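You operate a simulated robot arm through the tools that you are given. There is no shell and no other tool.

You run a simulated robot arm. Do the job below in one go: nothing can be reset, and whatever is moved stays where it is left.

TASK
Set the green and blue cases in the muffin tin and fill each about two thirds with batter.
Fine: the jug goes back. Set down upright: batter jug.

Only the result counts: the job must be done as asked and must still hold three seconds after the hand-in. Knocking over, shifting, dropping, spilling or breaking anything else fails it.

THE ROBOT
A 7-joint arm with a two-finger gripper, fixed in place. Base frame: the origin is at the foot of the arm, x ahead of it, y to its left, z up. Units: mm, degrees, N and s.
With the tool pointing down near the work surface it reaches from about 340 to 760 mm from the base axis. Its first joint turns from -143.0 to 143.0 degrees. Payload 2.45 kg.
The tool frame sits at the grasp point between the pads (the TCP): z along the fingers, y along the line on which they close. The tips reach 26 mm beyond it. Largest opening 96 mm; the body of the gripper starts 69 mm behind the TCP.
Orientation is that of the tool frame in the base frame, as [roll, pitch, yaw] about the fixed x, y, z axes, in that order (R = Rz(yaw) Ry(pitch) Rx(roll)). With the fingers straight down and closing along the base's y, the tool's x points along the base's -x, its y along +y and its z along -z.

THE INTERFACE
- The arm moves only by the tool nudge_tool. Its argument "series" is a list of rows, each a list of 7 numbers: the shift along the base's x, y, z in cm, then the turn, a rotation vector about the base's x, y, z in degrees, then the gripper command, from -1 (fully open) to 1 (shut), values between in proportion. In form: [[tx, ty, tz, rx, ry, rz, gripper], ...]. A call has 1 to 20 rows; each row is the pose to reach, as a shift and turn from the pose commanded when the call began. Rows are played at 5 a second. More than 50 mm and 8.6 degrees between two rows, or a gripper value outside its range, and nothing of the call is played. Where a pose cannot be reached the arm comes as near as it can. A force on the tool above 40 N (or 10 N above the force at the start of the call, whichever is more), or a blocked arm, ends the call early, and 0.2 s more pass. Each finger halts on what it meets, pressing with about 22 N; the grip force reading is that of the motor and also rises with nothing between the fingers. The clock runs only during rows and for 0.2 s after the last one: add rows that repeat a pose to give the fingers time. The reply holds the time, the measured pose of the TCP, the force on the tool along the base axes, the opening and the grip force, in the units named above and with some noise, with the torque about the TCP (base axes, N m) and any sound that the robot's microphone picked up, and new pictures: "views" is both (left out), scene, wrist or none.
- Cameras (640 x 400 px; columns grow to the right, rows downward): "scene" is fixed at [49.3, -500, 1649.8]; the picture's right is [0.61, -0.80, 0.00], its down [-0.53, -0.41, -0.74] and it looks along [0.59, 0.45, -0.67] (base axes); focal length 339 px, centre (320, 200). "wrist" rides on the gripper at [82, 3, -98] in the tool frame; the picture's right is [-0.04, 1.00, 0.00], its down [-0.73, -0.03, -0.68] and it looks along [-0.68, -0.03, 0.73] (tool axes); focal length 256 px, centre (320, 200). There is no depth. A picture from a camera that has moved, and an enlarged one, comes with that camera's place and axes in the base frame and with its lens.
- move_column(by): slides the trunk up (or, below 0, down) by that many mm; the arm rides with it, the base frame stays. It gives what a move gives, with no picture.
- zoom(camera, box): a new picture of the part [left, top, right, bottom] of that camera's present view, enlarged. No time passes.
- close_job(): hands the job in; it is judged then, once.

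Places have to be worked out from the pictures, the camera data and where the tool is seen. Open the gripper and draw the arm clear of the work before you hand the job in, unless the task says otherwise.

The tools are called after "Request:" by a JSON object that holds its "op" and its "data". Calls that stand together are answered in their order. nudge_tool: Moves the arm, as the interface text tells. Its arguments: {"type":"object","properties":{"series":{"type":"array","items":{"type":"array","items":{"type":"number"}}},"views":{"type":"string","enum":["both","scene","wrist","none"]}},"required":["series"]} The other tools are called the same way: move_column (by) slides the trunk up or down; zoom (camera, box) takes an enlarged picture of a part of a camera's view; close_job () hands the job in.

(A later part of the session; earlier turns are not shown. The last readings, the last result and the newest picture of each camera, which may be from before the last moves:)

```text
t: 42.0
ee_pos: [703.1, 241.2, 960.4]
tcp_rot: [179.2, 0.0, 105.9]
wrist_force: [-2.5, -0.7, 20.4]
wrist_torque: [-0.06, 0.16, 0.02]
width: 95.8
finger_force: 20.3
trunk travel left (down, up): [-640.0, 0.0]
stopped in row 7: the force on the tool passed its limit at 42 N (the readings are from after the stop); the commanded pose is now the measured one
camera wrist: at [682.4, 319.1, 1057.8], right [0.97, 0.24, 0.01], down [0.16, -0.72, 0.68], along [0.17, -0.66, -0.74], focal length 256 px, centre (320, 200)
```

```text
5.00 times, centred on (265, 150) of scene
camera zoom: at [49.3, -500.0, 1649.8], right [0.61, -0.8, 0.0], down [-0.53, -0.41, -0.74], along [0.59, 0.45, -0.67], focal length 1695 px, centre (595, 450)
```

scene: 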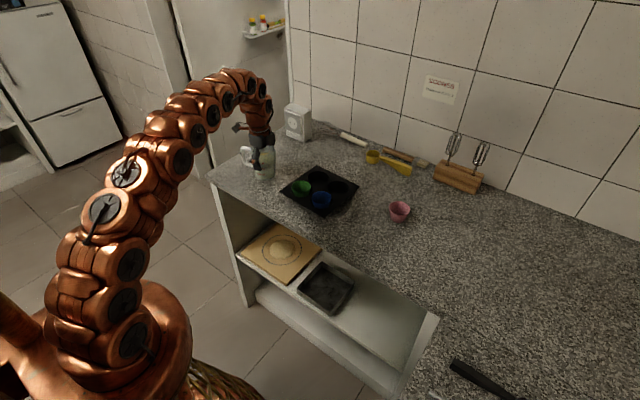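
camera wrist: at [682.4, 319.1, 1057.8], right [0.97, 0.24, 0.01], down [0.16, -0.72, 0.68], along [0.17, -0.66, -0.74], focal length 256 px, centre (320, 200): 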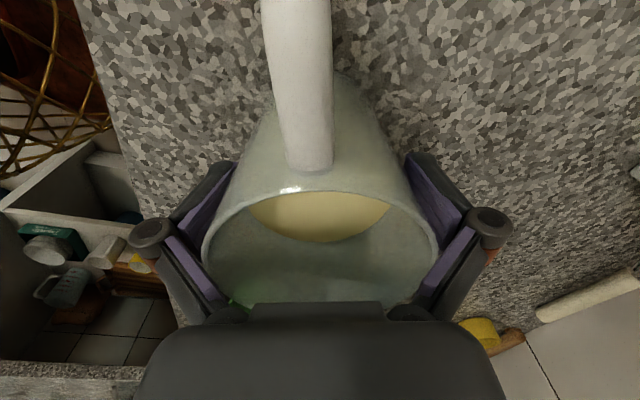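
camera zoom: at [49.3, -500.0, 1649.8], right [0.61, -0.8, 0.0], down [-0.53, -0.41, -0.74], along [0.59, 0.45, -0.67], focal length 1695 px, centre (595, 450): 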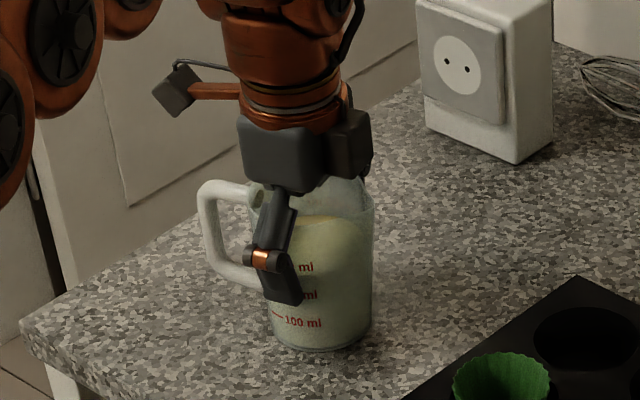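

The stop came from the finger knuckles, which sit about 48 mm above the TCP, meeting the jug's rim. The scene shows the jug still upright. I'll back up 15 mm so the rim stays below the knuckles and recheck the jug's pose.

Request:
{"op": "nudge_tool", "data": {"series": [[0, 0, 0.5, 0, 0, 0, -1], [0, 0, 1.0, 0, 0, 0, -1], [0, 0, 1.5, 0.7, 0, 0, -1], [0, 0, 1.5, 0.7, 0, 0, -1]], "views": "both"}}

Request:
{"op": "zoom", "data": {"camera": "wrist", "box": [140, 40, 500, 300]}}

Request:
{"op": "zoom", "data": {"camera": "scene", "box": [225, 110, 305, 190]}}

```text
t: 43.0
ee_pos: [702.9, 241.5, 971.7]
tcp_rot: [179.3, -0.7, 105.9]
wrist_force: [-0.8, -0.2, 0.3]
wrist_torque: [0.0, 0.0, 0.02]
width: 95.9
finger_force: 0.1
trunk travel left (down, up): [-640.0, 0.0]
camera wrist: at [682.7, 317.9, 1070.7], right [0.97, 0.24, 0.01], down [0.17, -0.72, 0.67], along [0.17, -0.65, -0.74], focal length 256 px, centre (320, 200)
```

scene: 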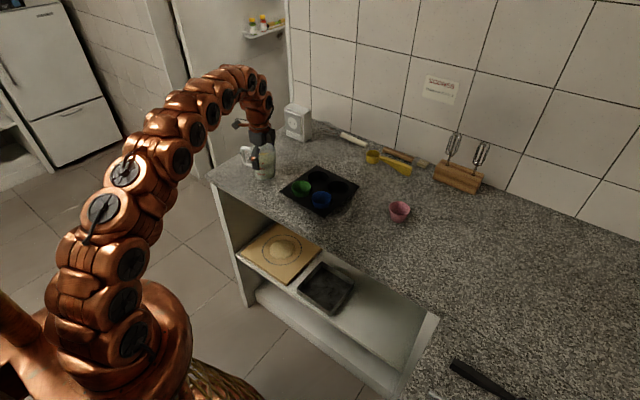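
wrist: 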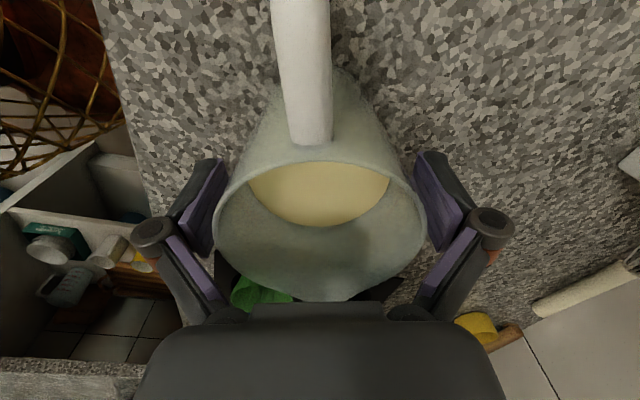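

```text
1.54 times, centred on (320, 170) of wrist
camera zoom: at [682.7, 317.9, 1070.7], right [0.97, 0.24, 0.01], down [0.17, -0.72, 0.67], along [0.17, -0.65, -0.74], focal length 394 px, centre (320, 246)
```

zoom: 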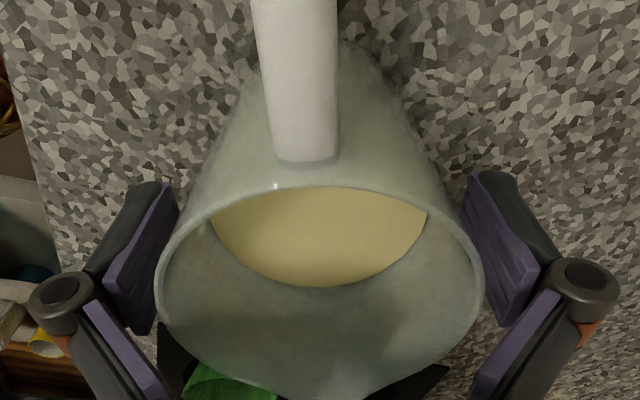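

```text
5.00 times, centred on (265, 150) of scene
camera zoom: at [49.3, -500.0, 1649.8], right [0.61, -0.8, 0.0], down [-0.53, -0.41, -0.74], along [0.59, 0.45, -0.67], focal length 1695 px, centre (595, 450)
```

zoom: 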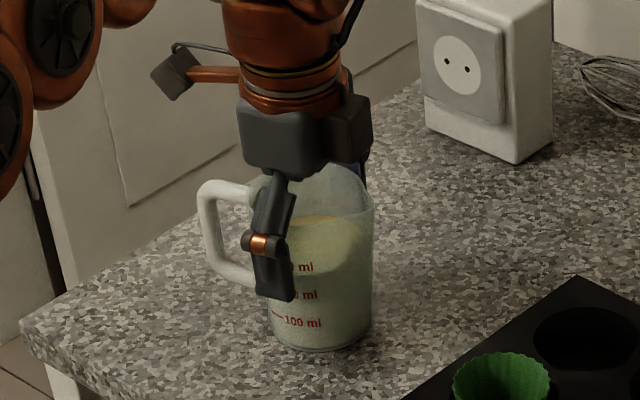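

The jug hasn't moved. I'll correct the small tool tilt, set the TCP at z≈974 (rim about 8 mm below the knuckles), and close on the body.

Request:
{"op": "nudge_tool", "data": {"series": [[-0.1, -0.05, 0.2, -0.87, 0.48, 0, -1], [-0.1, -0.05, 0.2, -0.87, 0.48, 0, -1], [-0.1, -0.05, 0.2, -0.87, 0.48, 0, -1]], "views": "wrist"}}

```text
t: 43.8
ee_pos: [703.2, 241.1, 975.3]
tcp_rot: [-179.9, 0.0, 105.9]
wrist_force: [-0.5, 0.1, -0.9]
wrist_torque: [0.02, 0.0, 0.01]
width: 95.9
finger_force: 0.0
trunk travel left (down, up): [-640.0, 0.0]
camera wrist: at [682.8, 318.9, 1071.7], right [0.97, 0.24, 0.0], down [0.17, -0.71, 0.68], along [0.16, -0.66, -0.73], focal length 256 px, centre (320, 200)
```

wrist: 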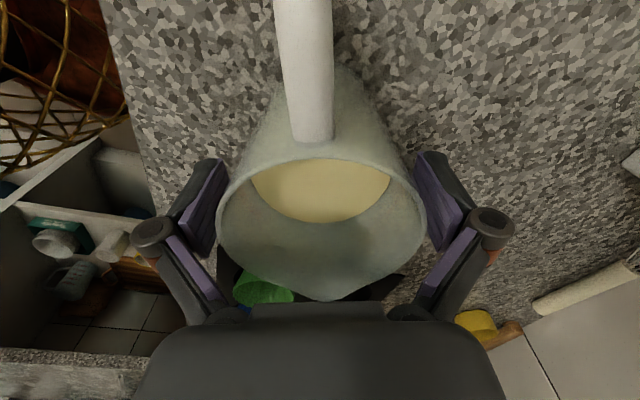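

Centred within 1 mm. Before gripping I'll do a dry run of the pour pose without the jug, so I first rise clear of it.

Request:
{"op": "nudge_tool", "data": {"series": [[0, 0, 3, 0, 0, 0, -1], [0, 0, 6, 0, 0, 0, -1], [0, 0, 8, 0, 0, 0, -1], [-1.5, -3.5, 8, 0, 0, 5, -1], [-3, -7, 8, 0, 0, 11, -1], [-4.5, -10.5, 8, 0, 0, 17, -1], [-6, -14, 8, 0, 0, 23, -1], [-6, -14, 8, 0, 0, 29, -1], [-6, -14, 8, 0, 0, 29, -1]], "views": "none"}}

```text
t: 45.8
ee_pos: [641.7, 101.1, 1055.2]
tcp_rot: [-179.9, 0.0, 135.1]
wrist_force: [0.2, 0.3, 0.1]
wrist_torque: [-0.02, 0.0, -0.03]
width: 95.6
finger_force: 0.0
trunk travel left (down, up): [-640.0, 0.0]
```

The arm reached the pour position upright. Now I'll dry-run the tilt up to 56° toward the spout direction (heading -45°), empty-handed and high above the tin.

Request:
{"op": "nudge_tool", "data": {"series": [[0, 0, 0, 5, 5, 0, -1], [0, 0, 0, 10, 10, 0, -1], [0, 0, 0, 15, 15, 0, -1], [0, 0, 0, 20, 20, 0, -1], [0, 0, 0, 25, 25, 0, -1], [0, 0, 0, 30, 30, 0, -1], [0, 0, 0, 35, 35, 0, -1], [0, 0, 0, 40, 40, 0, -1], [0, 0, 0, 40, 40, 0, -1]], "views": "both"}}

```text
t: 47.8
ee_pos: [581.0, 109.4, 1027.0]
tcp_rot: [-179.9, -51.9, 135.0]
wrist_force: [-0.4, -0.4, 0.0]
wrist_torque: [0.01, -0.03, -0.02]
width: 96.0
finger_force: 0.1
out of reach, approached as far as the arm can: row 5, 6, 7, 8, 9
trunk travel left (down, up): [-640.0, 0.0]
camera wrist: at [601.5, 91.7, 1150.4], right [0.72, 0.69, -0.03], down [0.68, -0.72, -0.16], along [-0.13, 0.09, -0.99], focal length 256 px, centre (320, 200)
```

scene: 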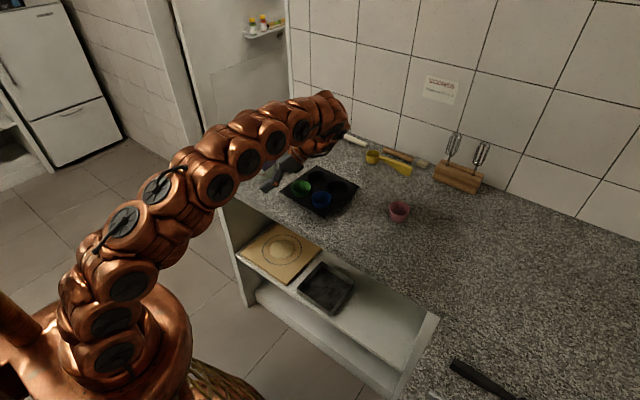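
wrist: 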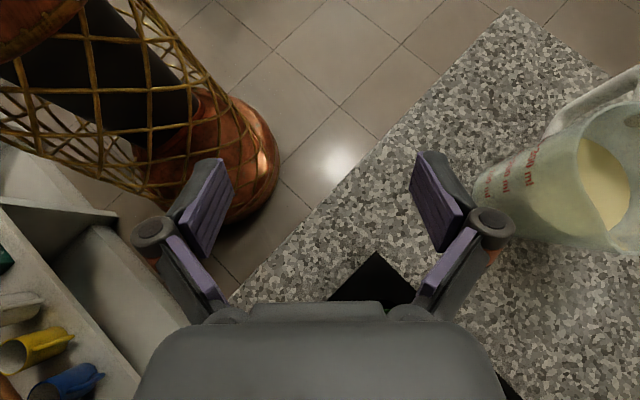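

The arm runs out of travel when the tool leans away from the base at this heading. Leaning toward the base should suit it better, meaning the jug is yawed so its spout points about -150°. I'll undo the tilt first.

Request:
{"op": "nudge_tool", "data": {"series": [[0, 0, 0, -5, -5, 0, -1], [0, 0, 0, -10, -10, 0, -1], [0, 0, 0, -15, -15, 0, -1], [0, 0, 0, -20, -20, 0, -1], [0, 0, 0, -25, -25, 0, -1], [0, 0, 0, -30, -30, 0, -1], [0, 0, 0, -35, -35, 0, -1], [0, 0, 0, -37, -37, 0, -1], [0, 0, 0, -37, -37, 0, -1]], "views": "none"}}

```text
t: 49.8
ee_pos: [580.5, 107.5, 1024.4]
tcp_rot: [-179.9, 0.4, 134.8]
wrist_force: [-0.1, 0.0, 0.5]
wrist_torque: [-0.02, 0.0, 0.01]
width: 96.1
finger_force: 0.0
trunk travel left (down, up): [-640.0, 0.0]
```

The tool is vertical again. Now I'll move above the tin to the pour position for well A at heading -150°, yawing the tool to 30°.

Request:
{"op": "nudge_tool", "data": {"series": [[0, 0, 1, 0, 0, -7.5, -1], [1.5, 0, 1.5, 0, 0, -15, -1], [3, -0.2, 1.5, 0, 0, -22.5, -1], [4.5, -0.4, 1.5, 0, 0, -30, -1], [6, -0.6, 1.5, 0, 0, -37.5, -1], [7.5, -0.8, 1.5, 0, 0, -45, -1], [9, -1, 1.5, 0, 0, -52.5, -1], [10.5, -1.2, 1.5, 0, 0, -60, -1], [12, -1.4, 1.5, 0, 0, -67.5, -1], [13.5, -1.6, 1.5, 0, 0, -75, -1], [15, -1.8, 1.5, 0, 0, -82.5, -1], [15.75, -1.9, 1.5, 0, 0, -90, -1], [15.75, -1.9, 1.5, 0, 0, -97.5, -1], [15.75, -1.9, 1.5, 0, 0, -105, -1], [15.75, -1.9, 1.5, 0, 0, -105, -1]], "views": "both"}}

```text
t: 53.0
ee_pos: [736.6, 89.6, 1038.0]
tcp_rot: [180.0, 0.5, 29.8]
wrist_force: [-0.1, 0.2, 0.1]
wrist_torque: [-0.01, 0.0, -0.01]
width: 96.2
finger_force: 0.0
trunk travel left (down, up): [-640.0, 0.0]
camera wrist: at [810.2, 126.3, 1134.8], right [0.46, -0.89, 0.0], down [-0.65, -0.34, 0.69], along [-0.61, -0.32, -0.73], focal length 256 px, centre (320, 200)
```

scene: 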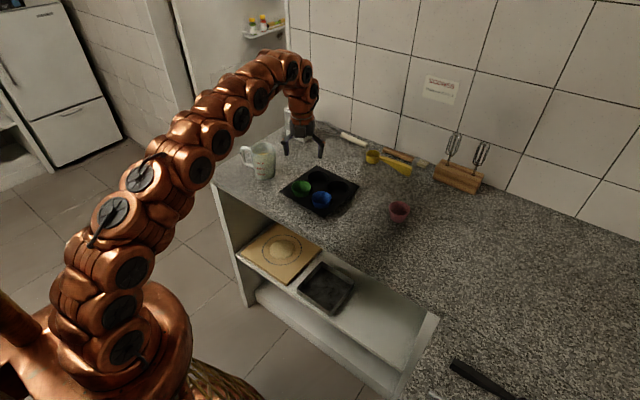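
wrist: 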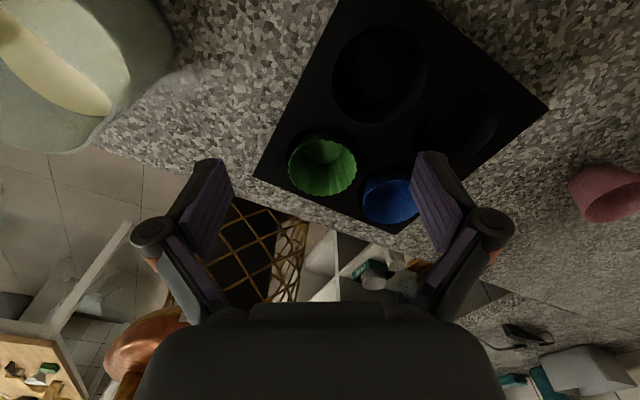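

Yaw 30° is reachable here. Now the dry-run tilt toward the base (spout direction -150°) up to 56°.

Request:
{"op": "nudge_tool", "data": {"series": [[0, 0, 0, 3.5, -6.06, 0, -1], [0, 0, 0, 7, -12.12, 0, -1], [0, 0, 0, 10.5, -18.19, 0, -1], [0, 0, 0, 14, -24.25, 0, -1], [0, 0, 0, 17.5, -30.31, 0, -1], [0, 0, 0, 21, -36.37, 0, -1], [0, 0, 0, 24.5, -42.44, 0, -1], [0, 0, 0, 28, -48.5, 0, -1], [0, 0, 0, 28, -48.5, 0, -1]], "views": "both"}}

```text
t: 55.0
ee_pos: [738.1, 90.3, 1039.2]
tcp_rot: [-179.9, -55.5, 29.9]
wrist_force: [-0.7, -0.1, -0.1]
wrist_torque: [0.01, 0.02, -0.02]
width: 96.1
finger_force: 0.1
trunk travel left (down, up): [-640.0, 0.0]
camera wrist: at [708.2, 67.5, 1160.2], right [0.48, -0.88, -0.03], down [-0.86, -0.46, -0.22], along [0.18, 0.14, -0.97], focal length 256 px, centre (320, 200)
```

scene: 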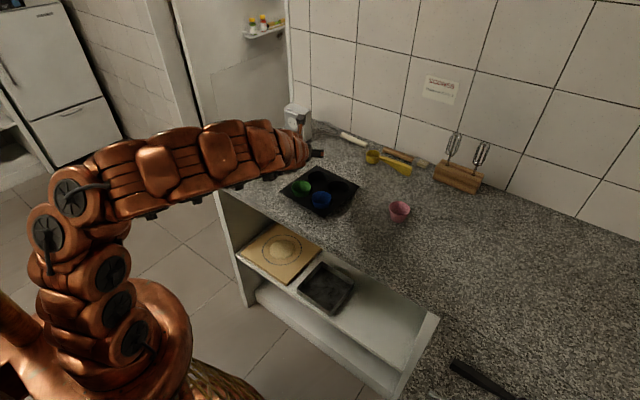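
wrist: 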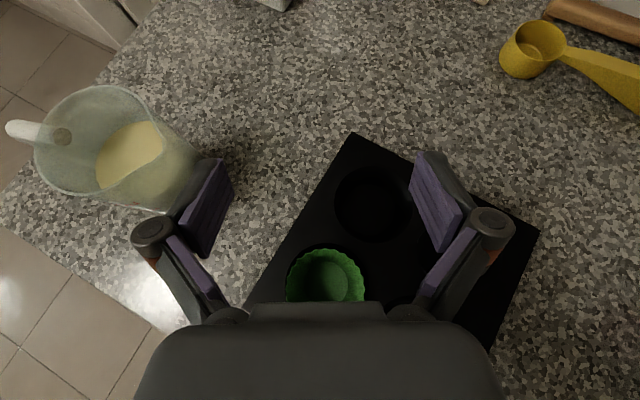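

The full 56° tilt is reachable in this orientation, and both cameras still see the cases. I'll un-tilt now.

Request:
{"op": "nudge_tool", "data": {"series": [[0, 0, 0, -3.5, 6.06, 0, -1], [0, 0, 0, -7, 12.12, 0, -1], [0, 0, 0, -10.5, 18.19, 0, -1], [0, 0, 0, -14, 24.25, 0, -1], [0, 0, 0, -17.5, 30.31, 0, -1], [0, 0, 0, -21, 36.37, 0, -1], [0, 0, 0, -24.5, 42.44, 0, -1], [0, 0, 0, -28, 48.5, 0, -1], [0, 0, 1, -28, 48.5, 0, -1], [0, 0, 1, -28, 48.5, 0, -1]], "views": "none"}}

```text
t: 57.1
ee_pos: [737.6, 89.1, 1050.6]
tcp_rot: [-180.0, 0.5, 29.9]
wrist_force: [0.3, -0.5, 0.2]
wrist_torque: [0.0, 0.0, 0.01]
width: 96.0
finger_force: 0.1
trunk travel left (down, up): [-640.0, 0.0]
```

Vertical again. I'll return above the jug at z≈1055 with yaw 106°.

Request:
{"op": "nudge_tool", "data": {"series": [[0, 0, 0.5, 0, 0, 7.6, -1], [-0.4, 1, 0.5, 0, 0, 15.2, -1], [-0.8, 3, 0.5, 0, 0, 22.8, -1], [-1.2, 5, 0.5, 0, 0, 30.4, -1], [-1.6, 7, 0.5, 0, 0, 38, -1], [-2, 9, 0.5, 0, 0, 45.7, -1], [-2.4, 11, 0.5, 0, 0, 53.3, -1], [-2.8, 13, 0.5, 0, 0, 60.9, -1], [-3.2, 14.5, 0.5, 0, 0, 68.5, -1], [-3.6, 15.15, 0.5, 0, 0, 76.1, -1], [-3.6, 15.15, 0.5, 0, 0, 76.1, -1], [-3.6, 15.15, 0.5, 0, 0, 76.1, -1]], "views": "wrist"}}

Request:
{"op": "zoom", "data": {"camera": "wrist", "box": [200, 20, 440, 260]}}

```text
t: 59.8
ee_pos: [701.6, 240.6, 1053.8]
tcp_rot: [-179.8, 0.6, 106.1]
wrist_force: [-0.8, 0.0, 0.0]
wrist_torque: [-0.01, 0.01, 0.0]
width: 95.9
finger_force: 0.1
trunk travel left (down, up): [-640.0, 0.0]
camera wrist: at [681.5, 319.8, 1150.7], right [0.97, 0.24, 0.0], down [0.17, -0.71, 0.69], along [0.16, -0.67, -0.73], focal length 256 px, centre (320, 200)
```

wrist: 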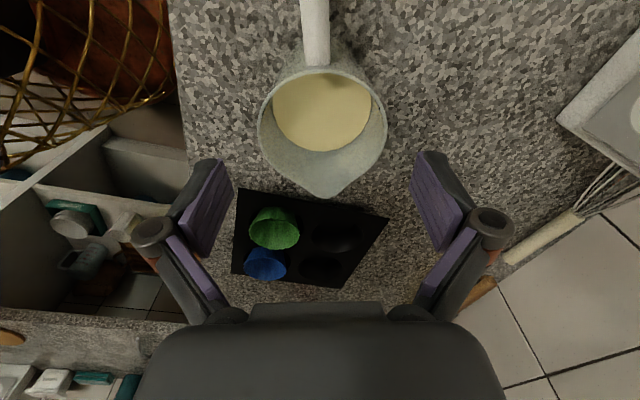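

```text
1.67 times, centred on (320, 140) of wrist
camera zoom: at [681.5, 319.8, 1150.7], right [0.97, 0.24, 0.0], down [0.17, -0.71, 0.69], along [0.16, -0.67, -0.73], focal length 427 px, centre (320, 300)
```

zoom: 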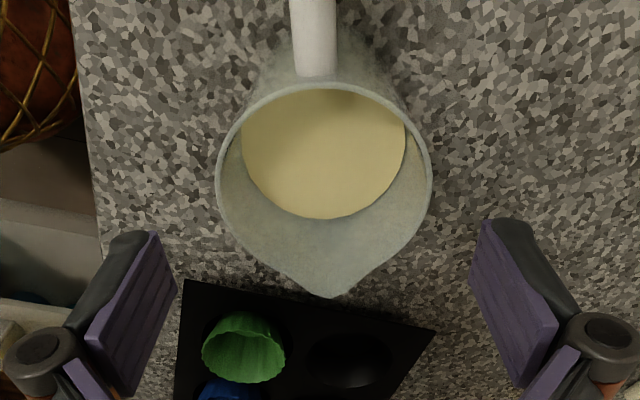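

Still centred, with about 1 mm lateral correction needed. I'll fix the 0.6° tilt and descend to z≈974.

Request:
{"op": "nudge_tool", "data": {"series": [[0.1, 0, -1.5, 0.63, 0, 0, -1], [0.1, 0, -3.5, 0.63, 0, 0, -1], [0.1, 0, -5.5, 0.63, 0, 0, -1], [0.1, 0, -7, 0.63, 0, 0, -1], [0.1, 0, -7.9, 0.63, 0, 0, -1], [0.1, 0, -7.9, 0.63, 0, 0, -1]], "views": "wrist"}}

Request:
{"op": "zoom", "data": {"camera": "scene", "box": [225, 110, 305, 190]}}

```text
t: 61.1
ee_pos: [702.5, 240.6, 976.8]
tcp_rot: [179.7, -0.1, 106.0]
wrist_force: [-0.6, -0.1, 0.0]
wrist_torque: [0.0, 0.04, 0.01]
width: 95.9
finger_force: 0.0
trunk travel left (down, up): [-640.0, 0.0]
camera wrist: at [682.5, 318.8, 1072.6], right [0.97, 0.24, 0.0], down [0.17, -0.72, 0.68], along [0.16, -0.66, -0.74], focal length 256 px, centre (320, 200)
```

wrist: 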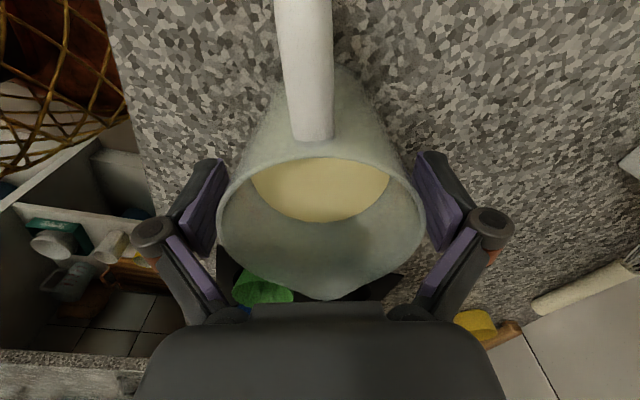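

```text
5.00 times, centred on (265, 150) of scene
camera zoom: at [49.3, -500.0, 1649.8], right [0.61, -0.8, 0.0], down [-0.53, -0.41, -0.74], along [0.59, 0.45, -0.67], focal length 1695 px, centre (595, 450)
```

zoom: 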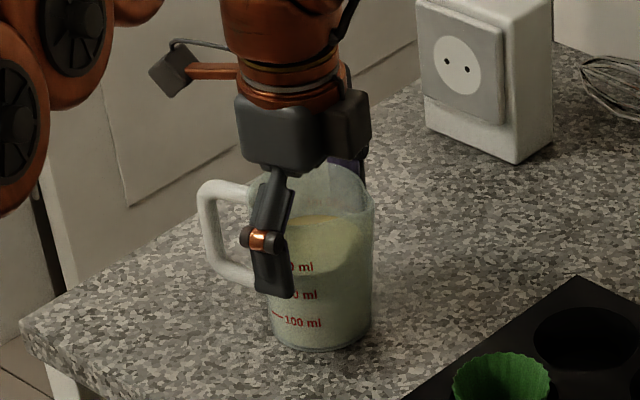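

The scene shows the knuckles at about 30 mm above the TCP, level with the rim, and they drop a little on closing. I'll raise to z≈989 so only the lower pads meet the jug wall, then close.

Request:
{"op": "nudge_tool", "data": {"series": [[0, 0, 0.7, -0.05, -0.3, 0, -1], [0, 0, 1.3, -0.05, -0.3, 0, -1], [0, 0, 1.3, -0.05, -0.3, 0, -0.75], [0, 0, 1.3, -0.05, -0.3, 0, -0.6], [0, 0, 1.3, -0.05, -0.3, 0, -0.4], [0, 0, 1.3, -0.05, -0.3, 0, -0.4], [0, 0, 1.3, -0.05, -0.3, 0, -0.4]], "views": "both"}}

Request:
{"op": "zoom", "data": {"camera": "scene", "box": [225, 110, 305, 190]}}

Request:
{"op": "zoom", "data": {"camera": "wrist", "box": [140, 40, 500, 300]}}

```text
t: 62.8
ee_pos: [703.5, 241.0, 987.6]
tcp_rot: [179.6, 0.0, 105.8]
wrist_force: [0.7, -0.5, 2.5]
wrist_torque: [-0.04, 0.21, 0.01]
width: 77.8
finger_force: 22.1
trunk travel left (down, up): [-640.0, 0.0]
camera wrist: at [681.8, 319.1, 1084.9], right [0.97, 0.24, 0.01], down [0.17, -0.71, 0.68], along [0.17, -0.66, -0.73], focal length 256 px, centre (320, 200)
```

scene: 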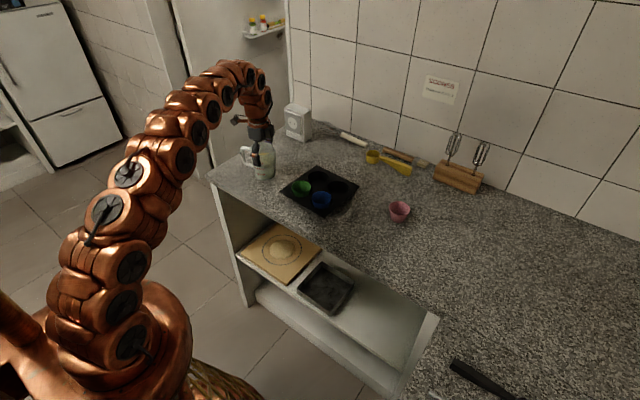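
wrist: 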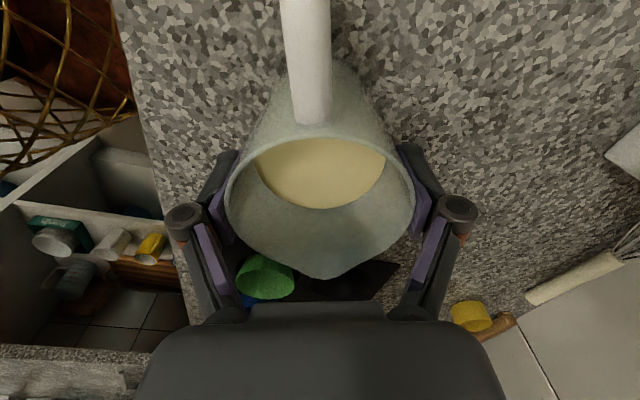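

```text
5.00 times, centred on (265, 150) of scene
camera zoom: at [49.3, -500.0, 1649.8], right [0.61, -0.8, 0.0], down [-0.53, -0.41, -0.74], along [0.59, 0.45, -0.67], focal length 1695 px, centre (595, 450)
```

zoom: 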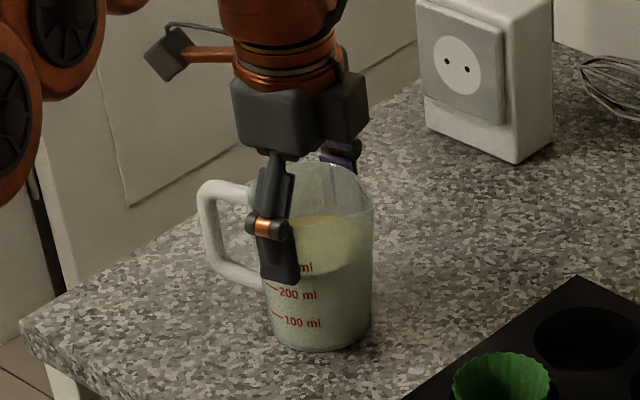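

```text
1.54 times, centred on (320, 170) of wrist
camera zoom: at [681.8, 319.1, 1084.9], right [0.97, 0.24, 0.01], down [0.17, -0.71, 0.68], along [0.17, -0.66, -0.73], focal length 394 px, centre (320, 246)
```

zoom: 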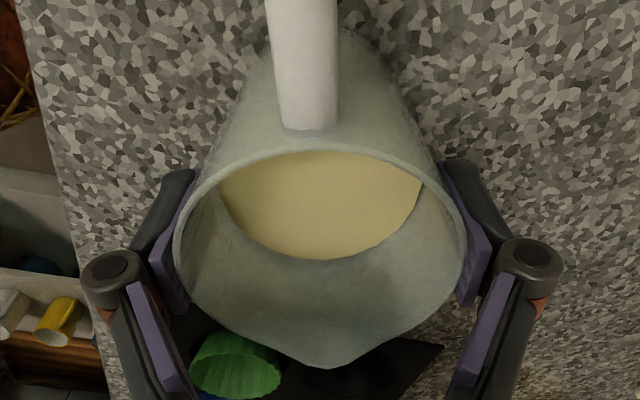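

Gripped at 77.8 mm with 22 N. I'll lift slowly by 4 cm and check the weight and whether the jug stays level.

Request:
{"op": "nudge_tool", "data": {"series": [[0, 0, 0.4, 0, 0, 0, -0.6], [0, 0, 0.8, 0, 0, 0, -0.6], [0, 0, 1.4, 0, 0, 0, -0.6], [0, 0, 2.2, 0, 0, 0, -0.6], [0, 0, 3, 0, 0, 0, -0.6], [0, 0, 4, 0, 0, 0, -0.6], [0, 0, 4, 0, 0, 0, -0.6]], "views": "both"}}

Request:
{"op": "zoom", "data": {"camera": "scene", "box": [225, 110, 305, 190]}}

Request:
{"op": "zoom", "data": {"camera": "wrist", "box": [140, 40, 500, 300]}}

```text
t: 64.3
ee_pos: [702.8, 241.1, 1026.9]
tcp_rot: [179.7, -0.1, 106.0]
wrist_force: [-0.1, 0.0, -3.7]
wrist_torque: [-0.06, -0.05, -0.02]
width: 78.4
finger_force: 21.9
trunk travel left (down, up): [-640.0, 0.0]
camera wrist: at [682.7, 319.7, 1124.3], right [0.97, 0.24, 0.01], down [0.17, -0.71, 0.68], along [0.17, -0.66, -0.73], focal length 256 px, centre (320, 200)
```

scene: 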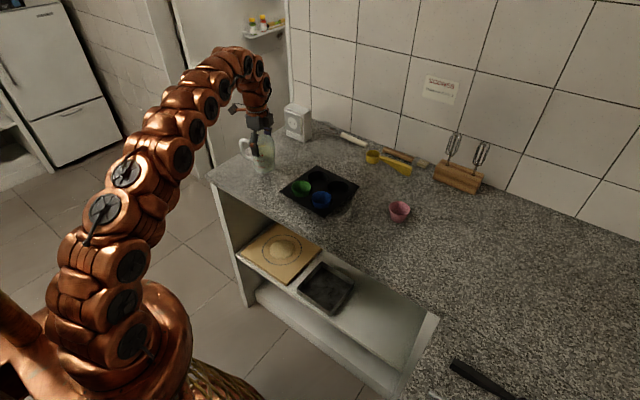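
wrist: 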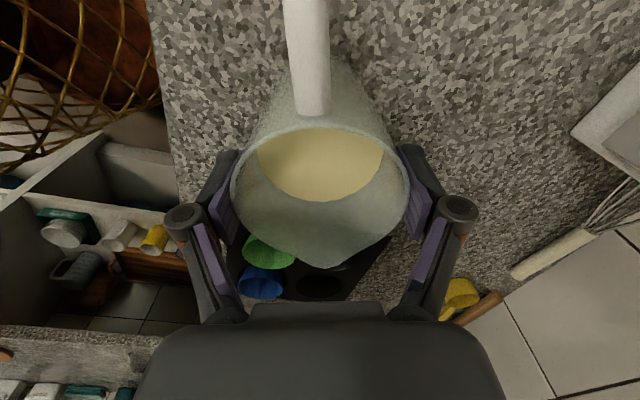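

```text
5.00 times, centred on (265, 150) of scene
camera zoom: at [49.3, -500.0, 1649.8], right [0.61, -0.8, 0.0], down [-0.53, -0.41, -0.74], along [0.59, 0.45, -0.67], focal length 1695 px, centre (595, 450)
```

zoom: 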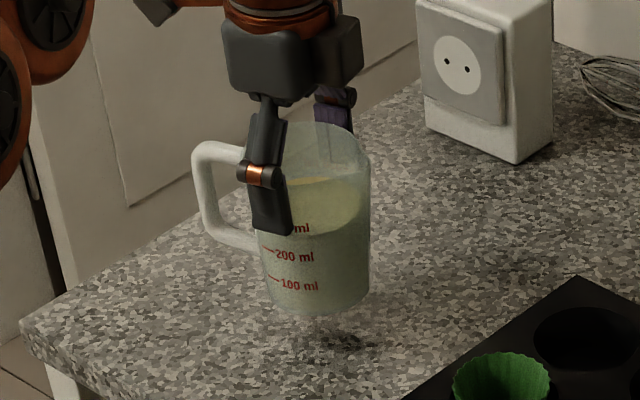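

```text
1.54 times, centred on (320, 170) of wrist
camera zoom: at [682.7, 319.7, 1124.3], right [0.97, 0.24, 0.01], down [0.17, -0.71, 0.68], along [0.17, -0.66, -0.73], focal length 394 px, centre (320, 246)
```

zoom: 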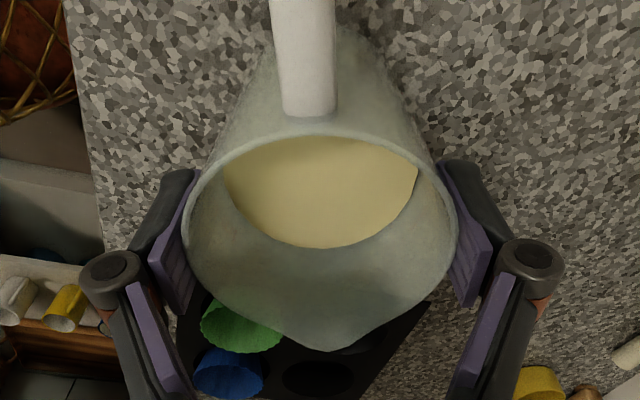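

The jug lifted with 3.7 N of weight, but comparing views it slid several mm down in the fingers. I'll hold still for a second to see if it's still slipping.

Request:
{"op": "nudge_tool", "data": {"series": [[0, 0, 0, 0, 0, 0, 0], [0, 0, 0, 0, 0, 0, 0], [0, 0, 0, 0, 0, 0, 0], [0, 0, 0, 0, 0, 0, 0], [0, 0, 0, 0, 0, 0, 0]], "views": "wrist"}}

Request:
{"op": "zoom", "data": {"camera": "scene", "box": [225, 110, 305, 190]}}

Request:
{"op": "zoom", "data": {"camera": "wrist", "box": [140, 40, 500, 300]}}

```text
t: 65.5
ee_pos: [704.3, 241.9, 1026.0]
tcp_rot: [179.6, 0.1, 105.9]
wrist_force: [-0.1, 0.7, -3.8]
wrist_torque: [-0.05, -0.02, 0.01]
width: 78.3
finger_force: 21.9
trunk travel left (down, up): [-640.0, 0.0]
camera wrist: at [682.8, 319.7, 1124.3], right [0.97, 0.24, 0.01], down [0.17, -0.71, 0.68], along [0.17, -0.66, -0.73], focal length 256 px, centre (320, 200)
```

wrist: 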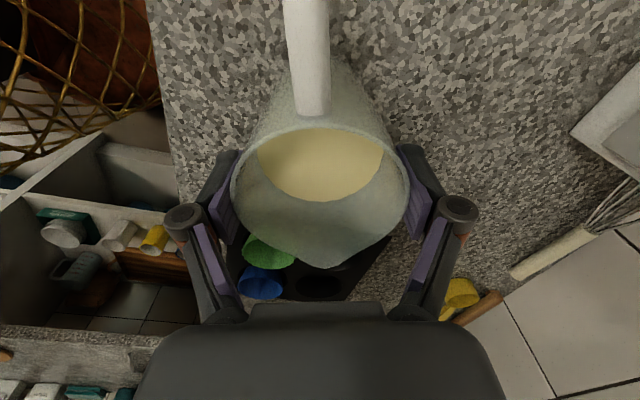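

```text
5.00 times, centred on (265, 150) of scene
camera zoom: at [49.3, -500.0, 1649.8], right [0.61, -0.8, 0.0], down [-0.53, -0.41, -0.74], along [0.59, 0.45, -0.67], focal length 1695 px, centre (595, 450)
```

zoom: 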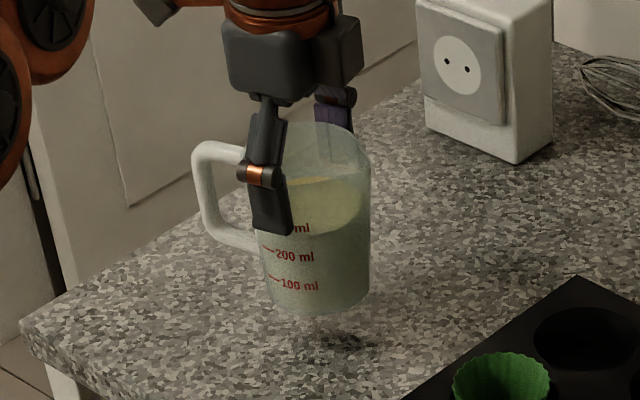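

```text
1.54 times, centred on (320, 170) of wrist
camera zoom: at [682.8, 319.7, 1124.3], right [0.97, 0.24, 0.01], down [0.17, -0.71, 0.68], along [0.17, -0.66, -0.73], focal length 394 px, centre (320, 246)
```

zoom: 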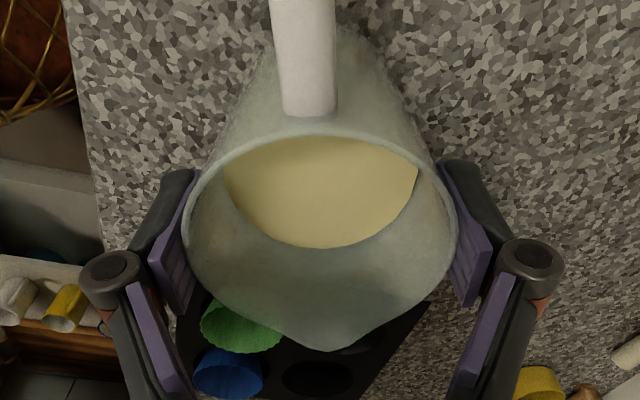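

No more slip; the earlier slide came from my changing the grip command mid-lift. With the rim now about 12 mm above the TCP the jug is held level and steady. I'll raise it and carry it slowly over the tin while yawing the spout to -150°.

Request:
{"op": "nudge_tool", "data": {"series": [[0, 0, 0.8, 0, 0, 0, 0.2], [0, 0, 1.6, 0, 0, 0, 0.2], [0, 0, 2.4, 0, 0, 0, 0.2], [0, -1, 2.4, 0, 0, -4, 0.2], [0.1, -2.5, 2.4, 0, 0, -9, 0.2], [0.3, -4, 2.4, 0, 0, -14, 0.2], [0.5, -5.5, 2.4, 0, 0, -19, 0.2], [0.7, -7, 2.4, 0, 0, -24, 0.2], [0.9, -8.5, 2.4, 0, 0, -29, 0.2], [1.1, -10, 2.4, 0, 0, -34, 0.2], [1.3, -11.5, 2.4, 0, 0, -39, 0.2], [1.5, -13, 2.4, 0, 0, -44, 0.2], [1.7, -14.2, 2.4, 0, 0, -49, 0.2], [1.9, -15.2, 2.4, 0, 0, -54, 0.2], [2.1, -15.8, 2.4, 0, 0, -59, 0.2], [2.2, -16, 2.4, 0, 0, -64, 0.2], [2.2, -16, 2.4, 0, 0, -69, 0.2], [2.2, -16, 2.4, 0, 0, -73, 0.2], [2.2, -16, 2.4, 0, 0, -76, 0.2], [2.2, -16, 2.4, 0, 0, -76, 0.2]], "views": "both"}}

Request:
{"op": "zoom", "data": {"camera": "scene", "box": [255, 110, 365, 220]}}

Request:
{"op": "zoom", "data": {"camera": "wrist", "box": [140, 40, 500, 300]}}

```text
t: 69.8
ee_pos: [724.3, 80.4, 1052.0]
tcp_rot: [179.6, 0.0, 30.0]
wrist_force: [0.7, -0.2, -3.6]
wrist_torque: [-0.02, 0.06, 0.0]
width: 78.1
finger_force: 21.7
trunk travel left (down, up): [-640.0, 0.0]
camera wrist: at [796.1, 118.3, 1149.1], right [0.46, -0.89, 0.01], down [-0.65, -0.34, 0.68], along [-0.6, -0.32, -0.73], focal length 256 px, centre (320, 200)
```

scene: 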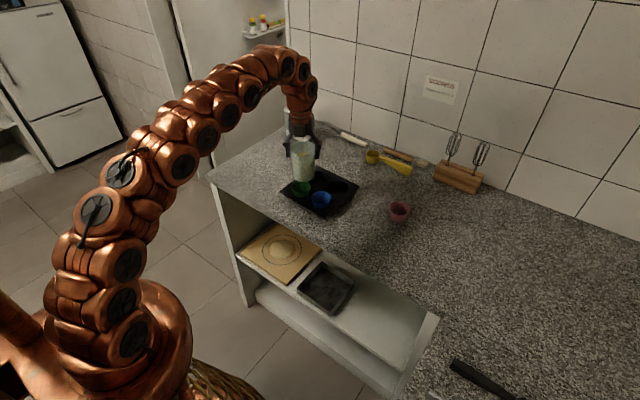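
wrist: 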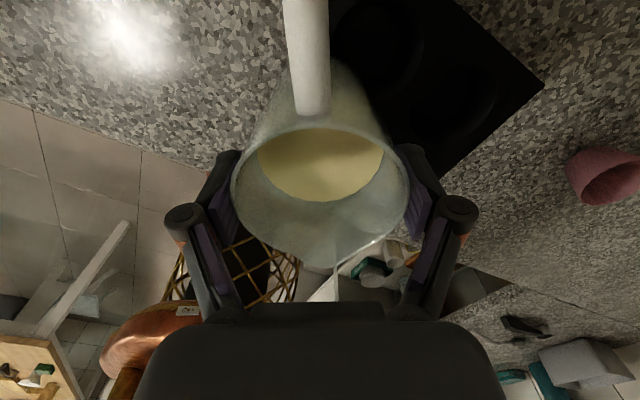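

```text
3.64 times, centred on (310, 165) of scene
camera zoom: at [49.3, -500.0, 1649.8], right [0.61, -0.8, 0.0], down [-0.53, -0.41, -0.74], along [0.59, 0.45, -0.67], focal length 1233 px, centre (356, 327)
```

zoom: 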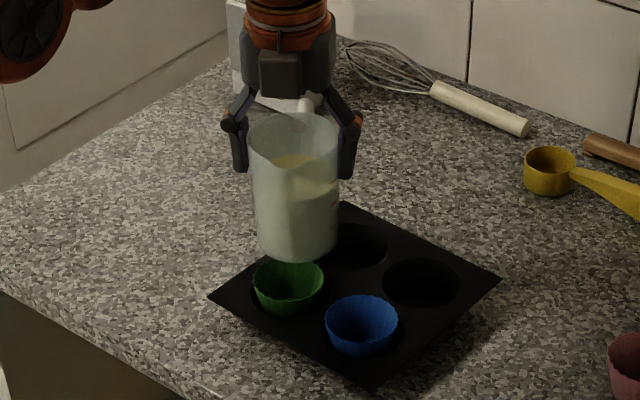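

```text
1.54 times, centred on (320, 170) of wrist
camera zoom: at [796.1, 118.3, 1149.1], right [0.46, -0.89, 0.01], down [-0.65, -0.34, 0.68], along [-0.6, -0.32, -0.73], focal length 394 px, centre (320, 246)
```

zoom: 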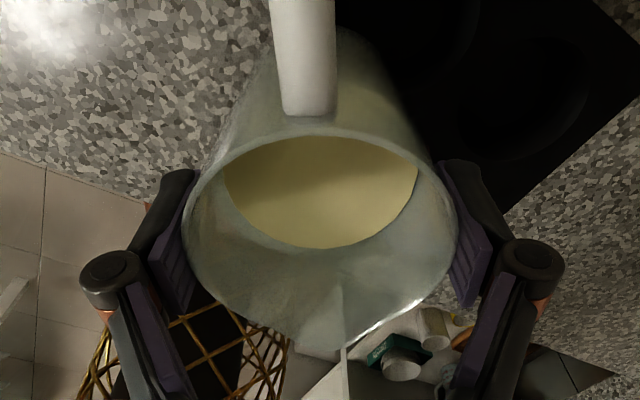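

The jug is held steady over the tin with the spout at -150°. I'll do a small 18° tilt, below pouring angle, to check that the jug follows the fingers.

Request:
{"op": "nudge_tool", "data": {"series": [[0, 0, 0, 1.5, -2.6, 0, 0.2], [0, 0, 0, 3, -5.2, 0, 0.2], [0, 0, 0, 4.5, -7.8, 0, 0.2], [0, 0, 0, 6, -10.4, 0, 0.2], [0, 0, 0, 7.5, -13, 0, 0.2], [0, 0, 0, 9, -15.6, 0, 0.2], [0, 0, 0, 9, -15.6, 0, 0.2]], "views": "both"}}

Request:
{"op": "zoom", "data": {"camera": "scene", "box": [255, 110, 365, 220]}}

Request:
{"op": "zoom", "data": {"camera": "wrist", "box": [140, 40, 500, 300]}}

```text
t: 71.3
ee_pos: [724.6, 81.3, 1050.7]
tcp_rot: [179.6, -18.0, 30.0]
wrist_force: [0.2, 0.6, -3.8]
wrist_torque: [-0.04, 0.08, 0.01]
width: 78.3
finger_force: 22.1
trunk travel left (down, up): [-640.0, 0.0]
camera wrist: at [766.2, 101.2, 1168.8], right [0.47, -0.89, -0.01], down [-0.8, -0.42, 0.42], along [-0.37, -0.19, -0.91], focal length 256 px, centre (320, 200)
```

scene: 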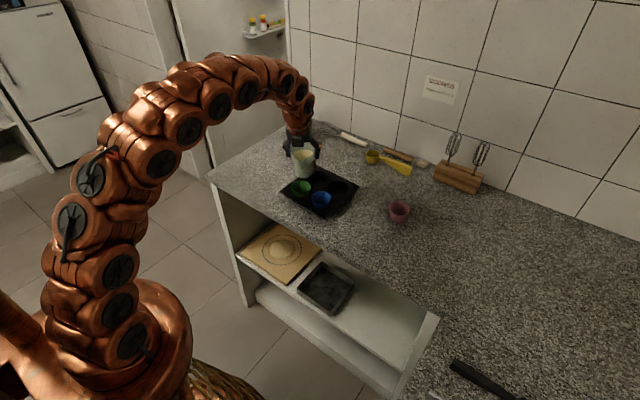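
wrist: 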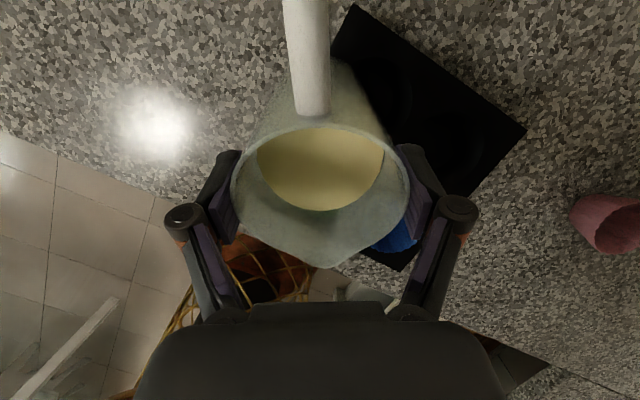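

```text
3.64 times, centred on (310, 165) of scene
camera zoom: at [49.3, -500.0, 1649.8], right [0.61, -0.8, 0.0], down [-0.53, -0.41, -0.74], along [0.59, 0.45, -0.67], focal length 1233 px, centre (356, 327)
```

zoom: 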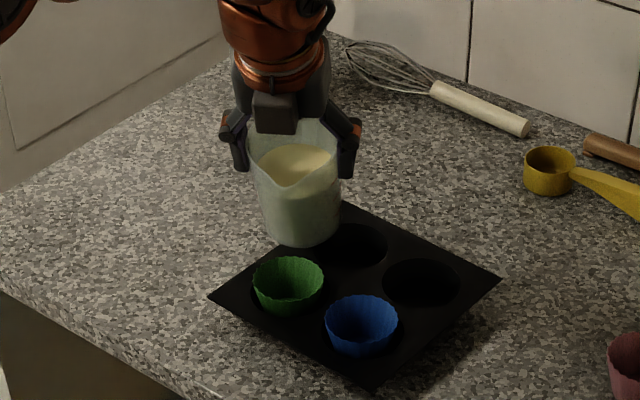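

```text
1.54 times, centred on (320, 170) of wrist
camera zoom: at [766.2, 101.2, 1168.8], right [0.47, -0.89, -0.01], down [-0.8, -0.42, 0.42], along [-0.37, -0.19, -0.91], focal length 394 px, centre (320, 246)
```

zoom: 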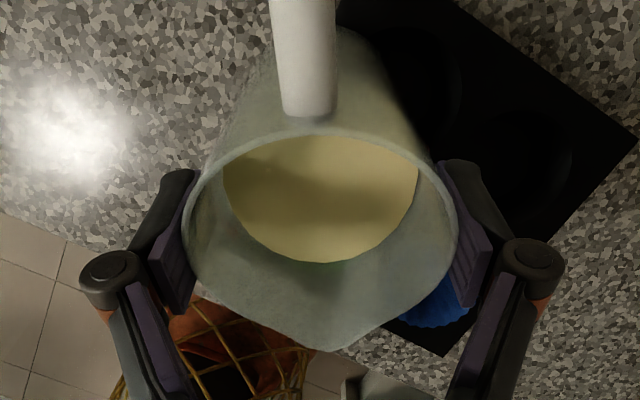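

The jug follows the tool with no lag and the batter surface moves as expected. I'll zoom on the spout to get its exact position in the tool frame.

Request:
{"op": "zoom", "data": {"camera": "wrist", "box": [240, 120, 400, 280]}}

Request:
{"op": "zoom", "data": {"camera": "scene", "box": [285, 140, 335, 205]}}

```text
2.50 times, centred on (320, 200) of wrist
camera zoom: at [766.2, 101.2, 1168.8], right [0.47, -0.89, -0.01], down [-0.8, -0.42, 0.42], along [-0.37, -0.19, -0.91], focal length 640 px, centre (320, 200)
```

zoom: 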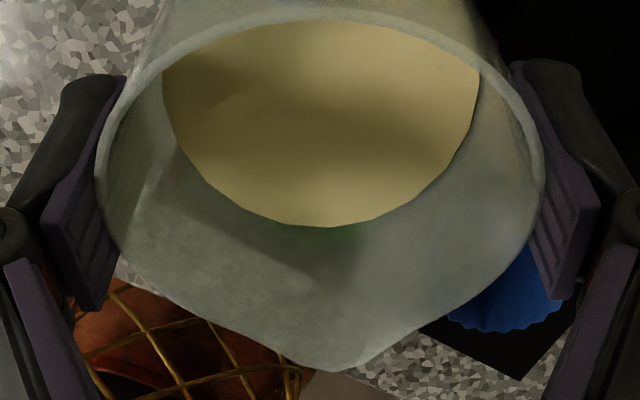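

```text
6.15 times, centred on (310, 172) of scene
camera zoom: at [49.3, -500.0, 1649.8], right [0.61, -0.8, 0.0], down [-0.53, -0.41, -0.74], along [0.59, 0.45, -0.67], focal length 2086 px, centre (382, 369)
```

zoom: 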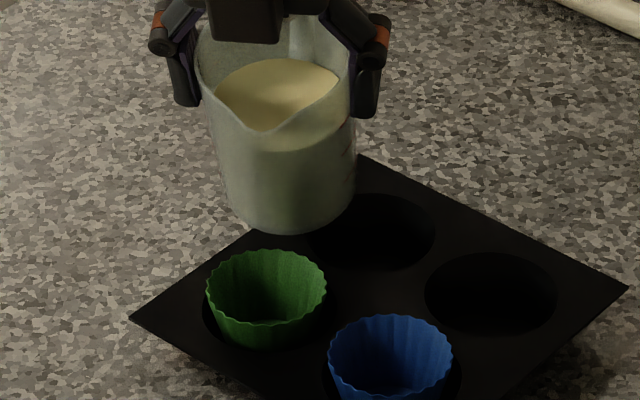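

The spout tip is 48 mm off the axis and 16.5 mm above the TCP, and the green case centre is at about (686, 60). I'll move the TCP so the tip will be just behind the case centre, and tilt to 30°, still below the expected pouring angle.

Request:
{"op": "nudge_tool", "data": {"series": [[0.2, 0.2, 0, 1, -1.73, 0, 0.2], [0.4, 0.4, -0.3, 2, -3.46, 0, 0.2], [0.6, 0.6, -0.7, 3, -5.2, 0, 0.2], [0.8, 0.75, -1.1, 4, -6.93, 0, 0.2], [0.8, 0.75, -1.5, 5, -8.66, 0, 0.2], [0.8, 0.75, -1.6, 6, -10.4, 0, 0.2], [0.8, 0.75, -1.6, 6, -10.4, 0, 0.2]], "views": "both"}}

Request:
{"op": "zoom", "data": {"camera": "scene", "box": [285, 140, 335, 205]}}

Request:
{"op": "zoom", "data": {"camera": "wrist", "box": [220, 100, 420, 300]}}

```text
t: 73.0
ee_pos: [732.2, 88.4, 1036.1]
tcp_rot: [179.6, -29.9, 30.0]
wrist_force: [0.2, 0.1, -4.7]
wrist_torque: [-0.06, 0.12, 0.03]
width: 78.1
finger_force: 22.1
trunk travel left (down, up): [-640.0, 0.0]
camera wrist: at [752.0, 96.3, 1160.6], right [0.47, -0.88, -0.01], down [-0.86, -0.46, 0.22], along [-0.2, -0.09, -0.98], focal length 256 px, centre (320, 200)
```

scene: 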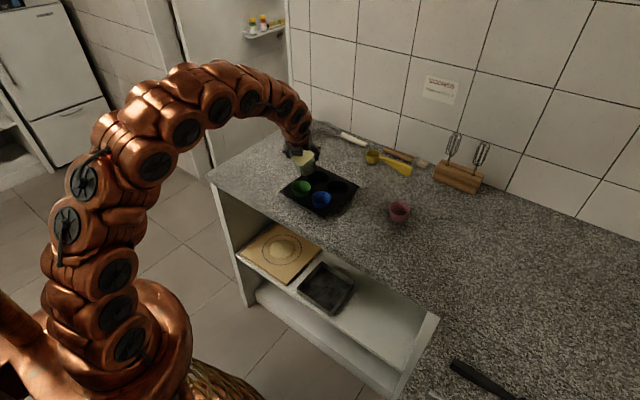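
wrist: 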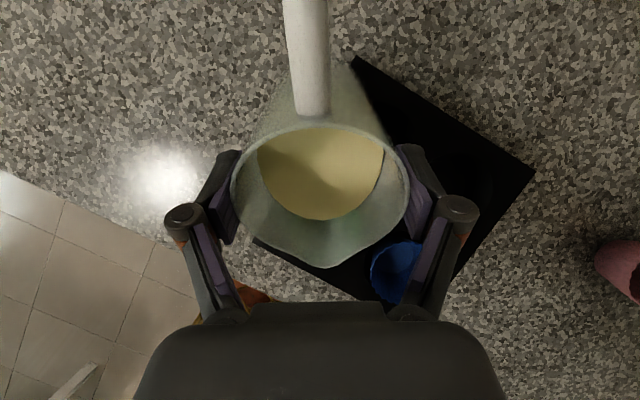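

```text
6.15 times, centred on (310, 172) of scene
camera zoom: at [49.3, -500.0, 1649.8], right [0.61, -0.8, 0.0], down [-0.53, -0.41, -0.74], along [0.59, 0.45, -0.67], focal length 2086 px, centre (382, 369)
```

zoom: 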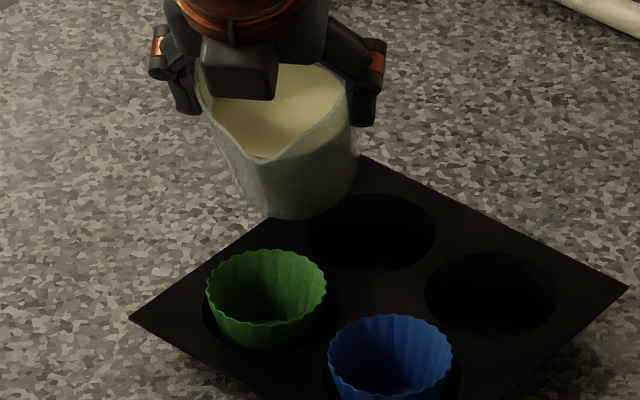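

```text
2.00 times, centred on (320, 200) of wrist
camera zoom: at [752.0, 96.3, 1160.6], right [0.47, -0.88, -0.01], down [-0.86, -0.46, 0.22], along [-0.2, -0.09, -0.98], focal length 512 px, centre (320, 200)
```

zoom: 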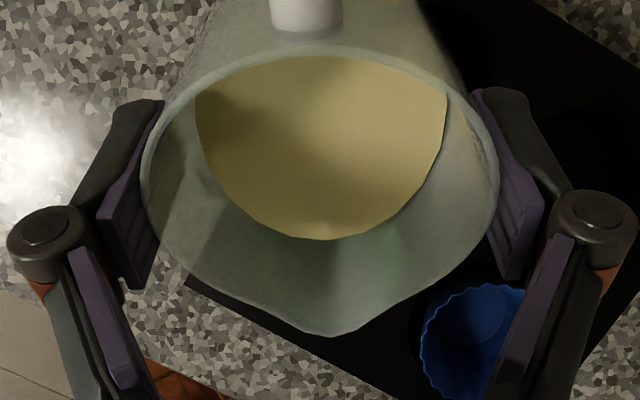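

The tip is at about (689, 62, 1025), right over the green case. I'll increase the tilt slowly to 35° and look for the first flow.

Request:
{"op": "nudge_tool", "data": {"series": [[0, 0, 0, 0.6, -1.04, 0, 0.2], [0, 0, 0, 1.2, -2.08, 0, 0.2], [0, 0, 0, 1.8, -3.12, 0, 0.2], [0, 0, 0, 2.5, -4.33, 0, 0.2], [0, 0, 0, 2.5, -4.33, 0, 0.2]], "views": "both"}}

Request:
{"op": "zoom", "data": {"camera": "scene", "box": [285, 140, 335, 205]}}

Request:
{"op": "zoom", "data": {"camera": "wrist", "box": [220, 100, 420, 300]}}

```text
t: 74.2
ee_pos: [733.8, 87.3, 1035.4]
tcp_rot: [179.6, -35.0, 30.0]
wrist_force: [0.0, -0.1, -4.4]
wrist_torque: [-0.08, 0.14, 0.01]
width: 78.3
finger_force: 22.7
trunk travel left (down, up): [-640.0, 0.0]
camera wrist: at [743.1, 90.3, 1162.1], right [0.47, -0.88, -0.02], down [-0.87, -0.47, 0.13], along [-0.13, -0.05, -0.99], focal length 256 px, centre (320, 200)
```

scene: 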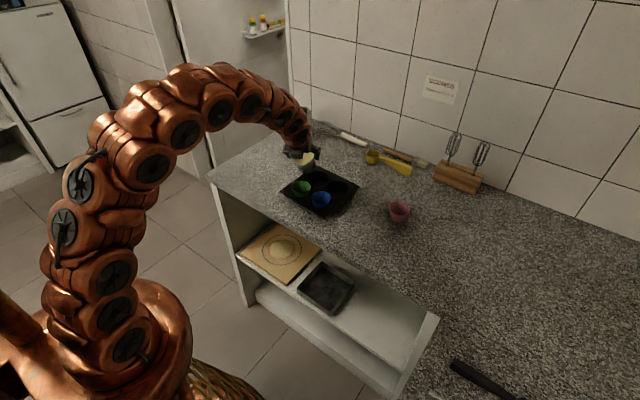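
wrist: 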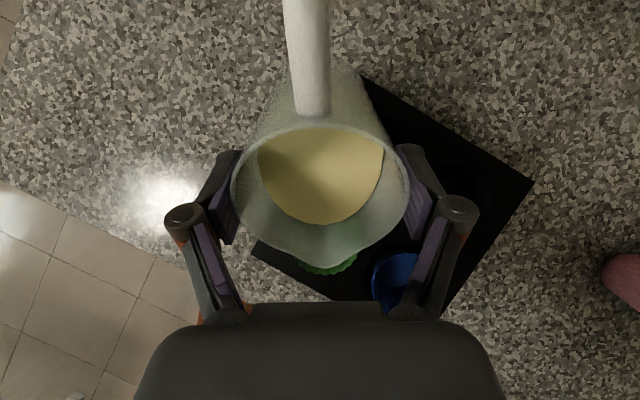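

```text
6.15 times, centred on (310, 172) of scene
camera zoom: at [49.3, -500.0, 1649.8], right [0.61, -0.8, 0.0], down [-0.53, -0.41, -0.74], along [0.59, 0.45, -0.67], focal length 2086 px, centre (382, 369)
```

zoom: 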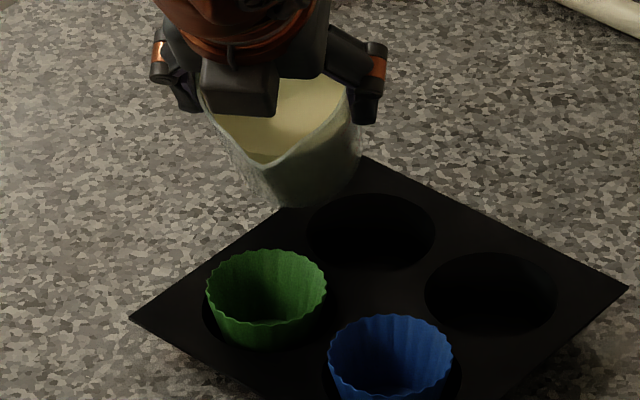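

```text
2.00 times, centred on (320, 200) of wrist
camera zoom: at [743.1, 90.3, 1162.1], right [0.47, -0.88, -0.02], down [-0.87, -0.47, 0.13], along [-0.13, -0.05, -0.99], focal length 512 px, centre (320, 200)
```

zoom: 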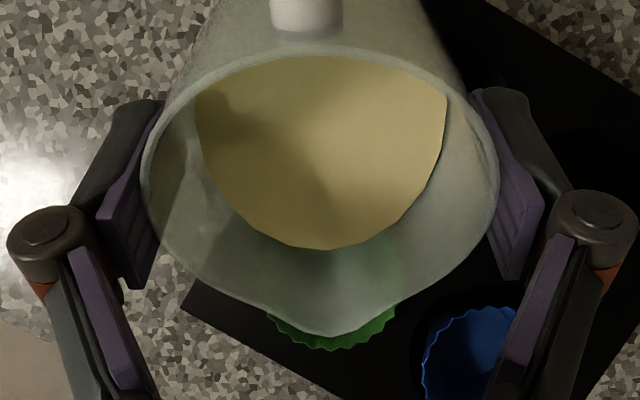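

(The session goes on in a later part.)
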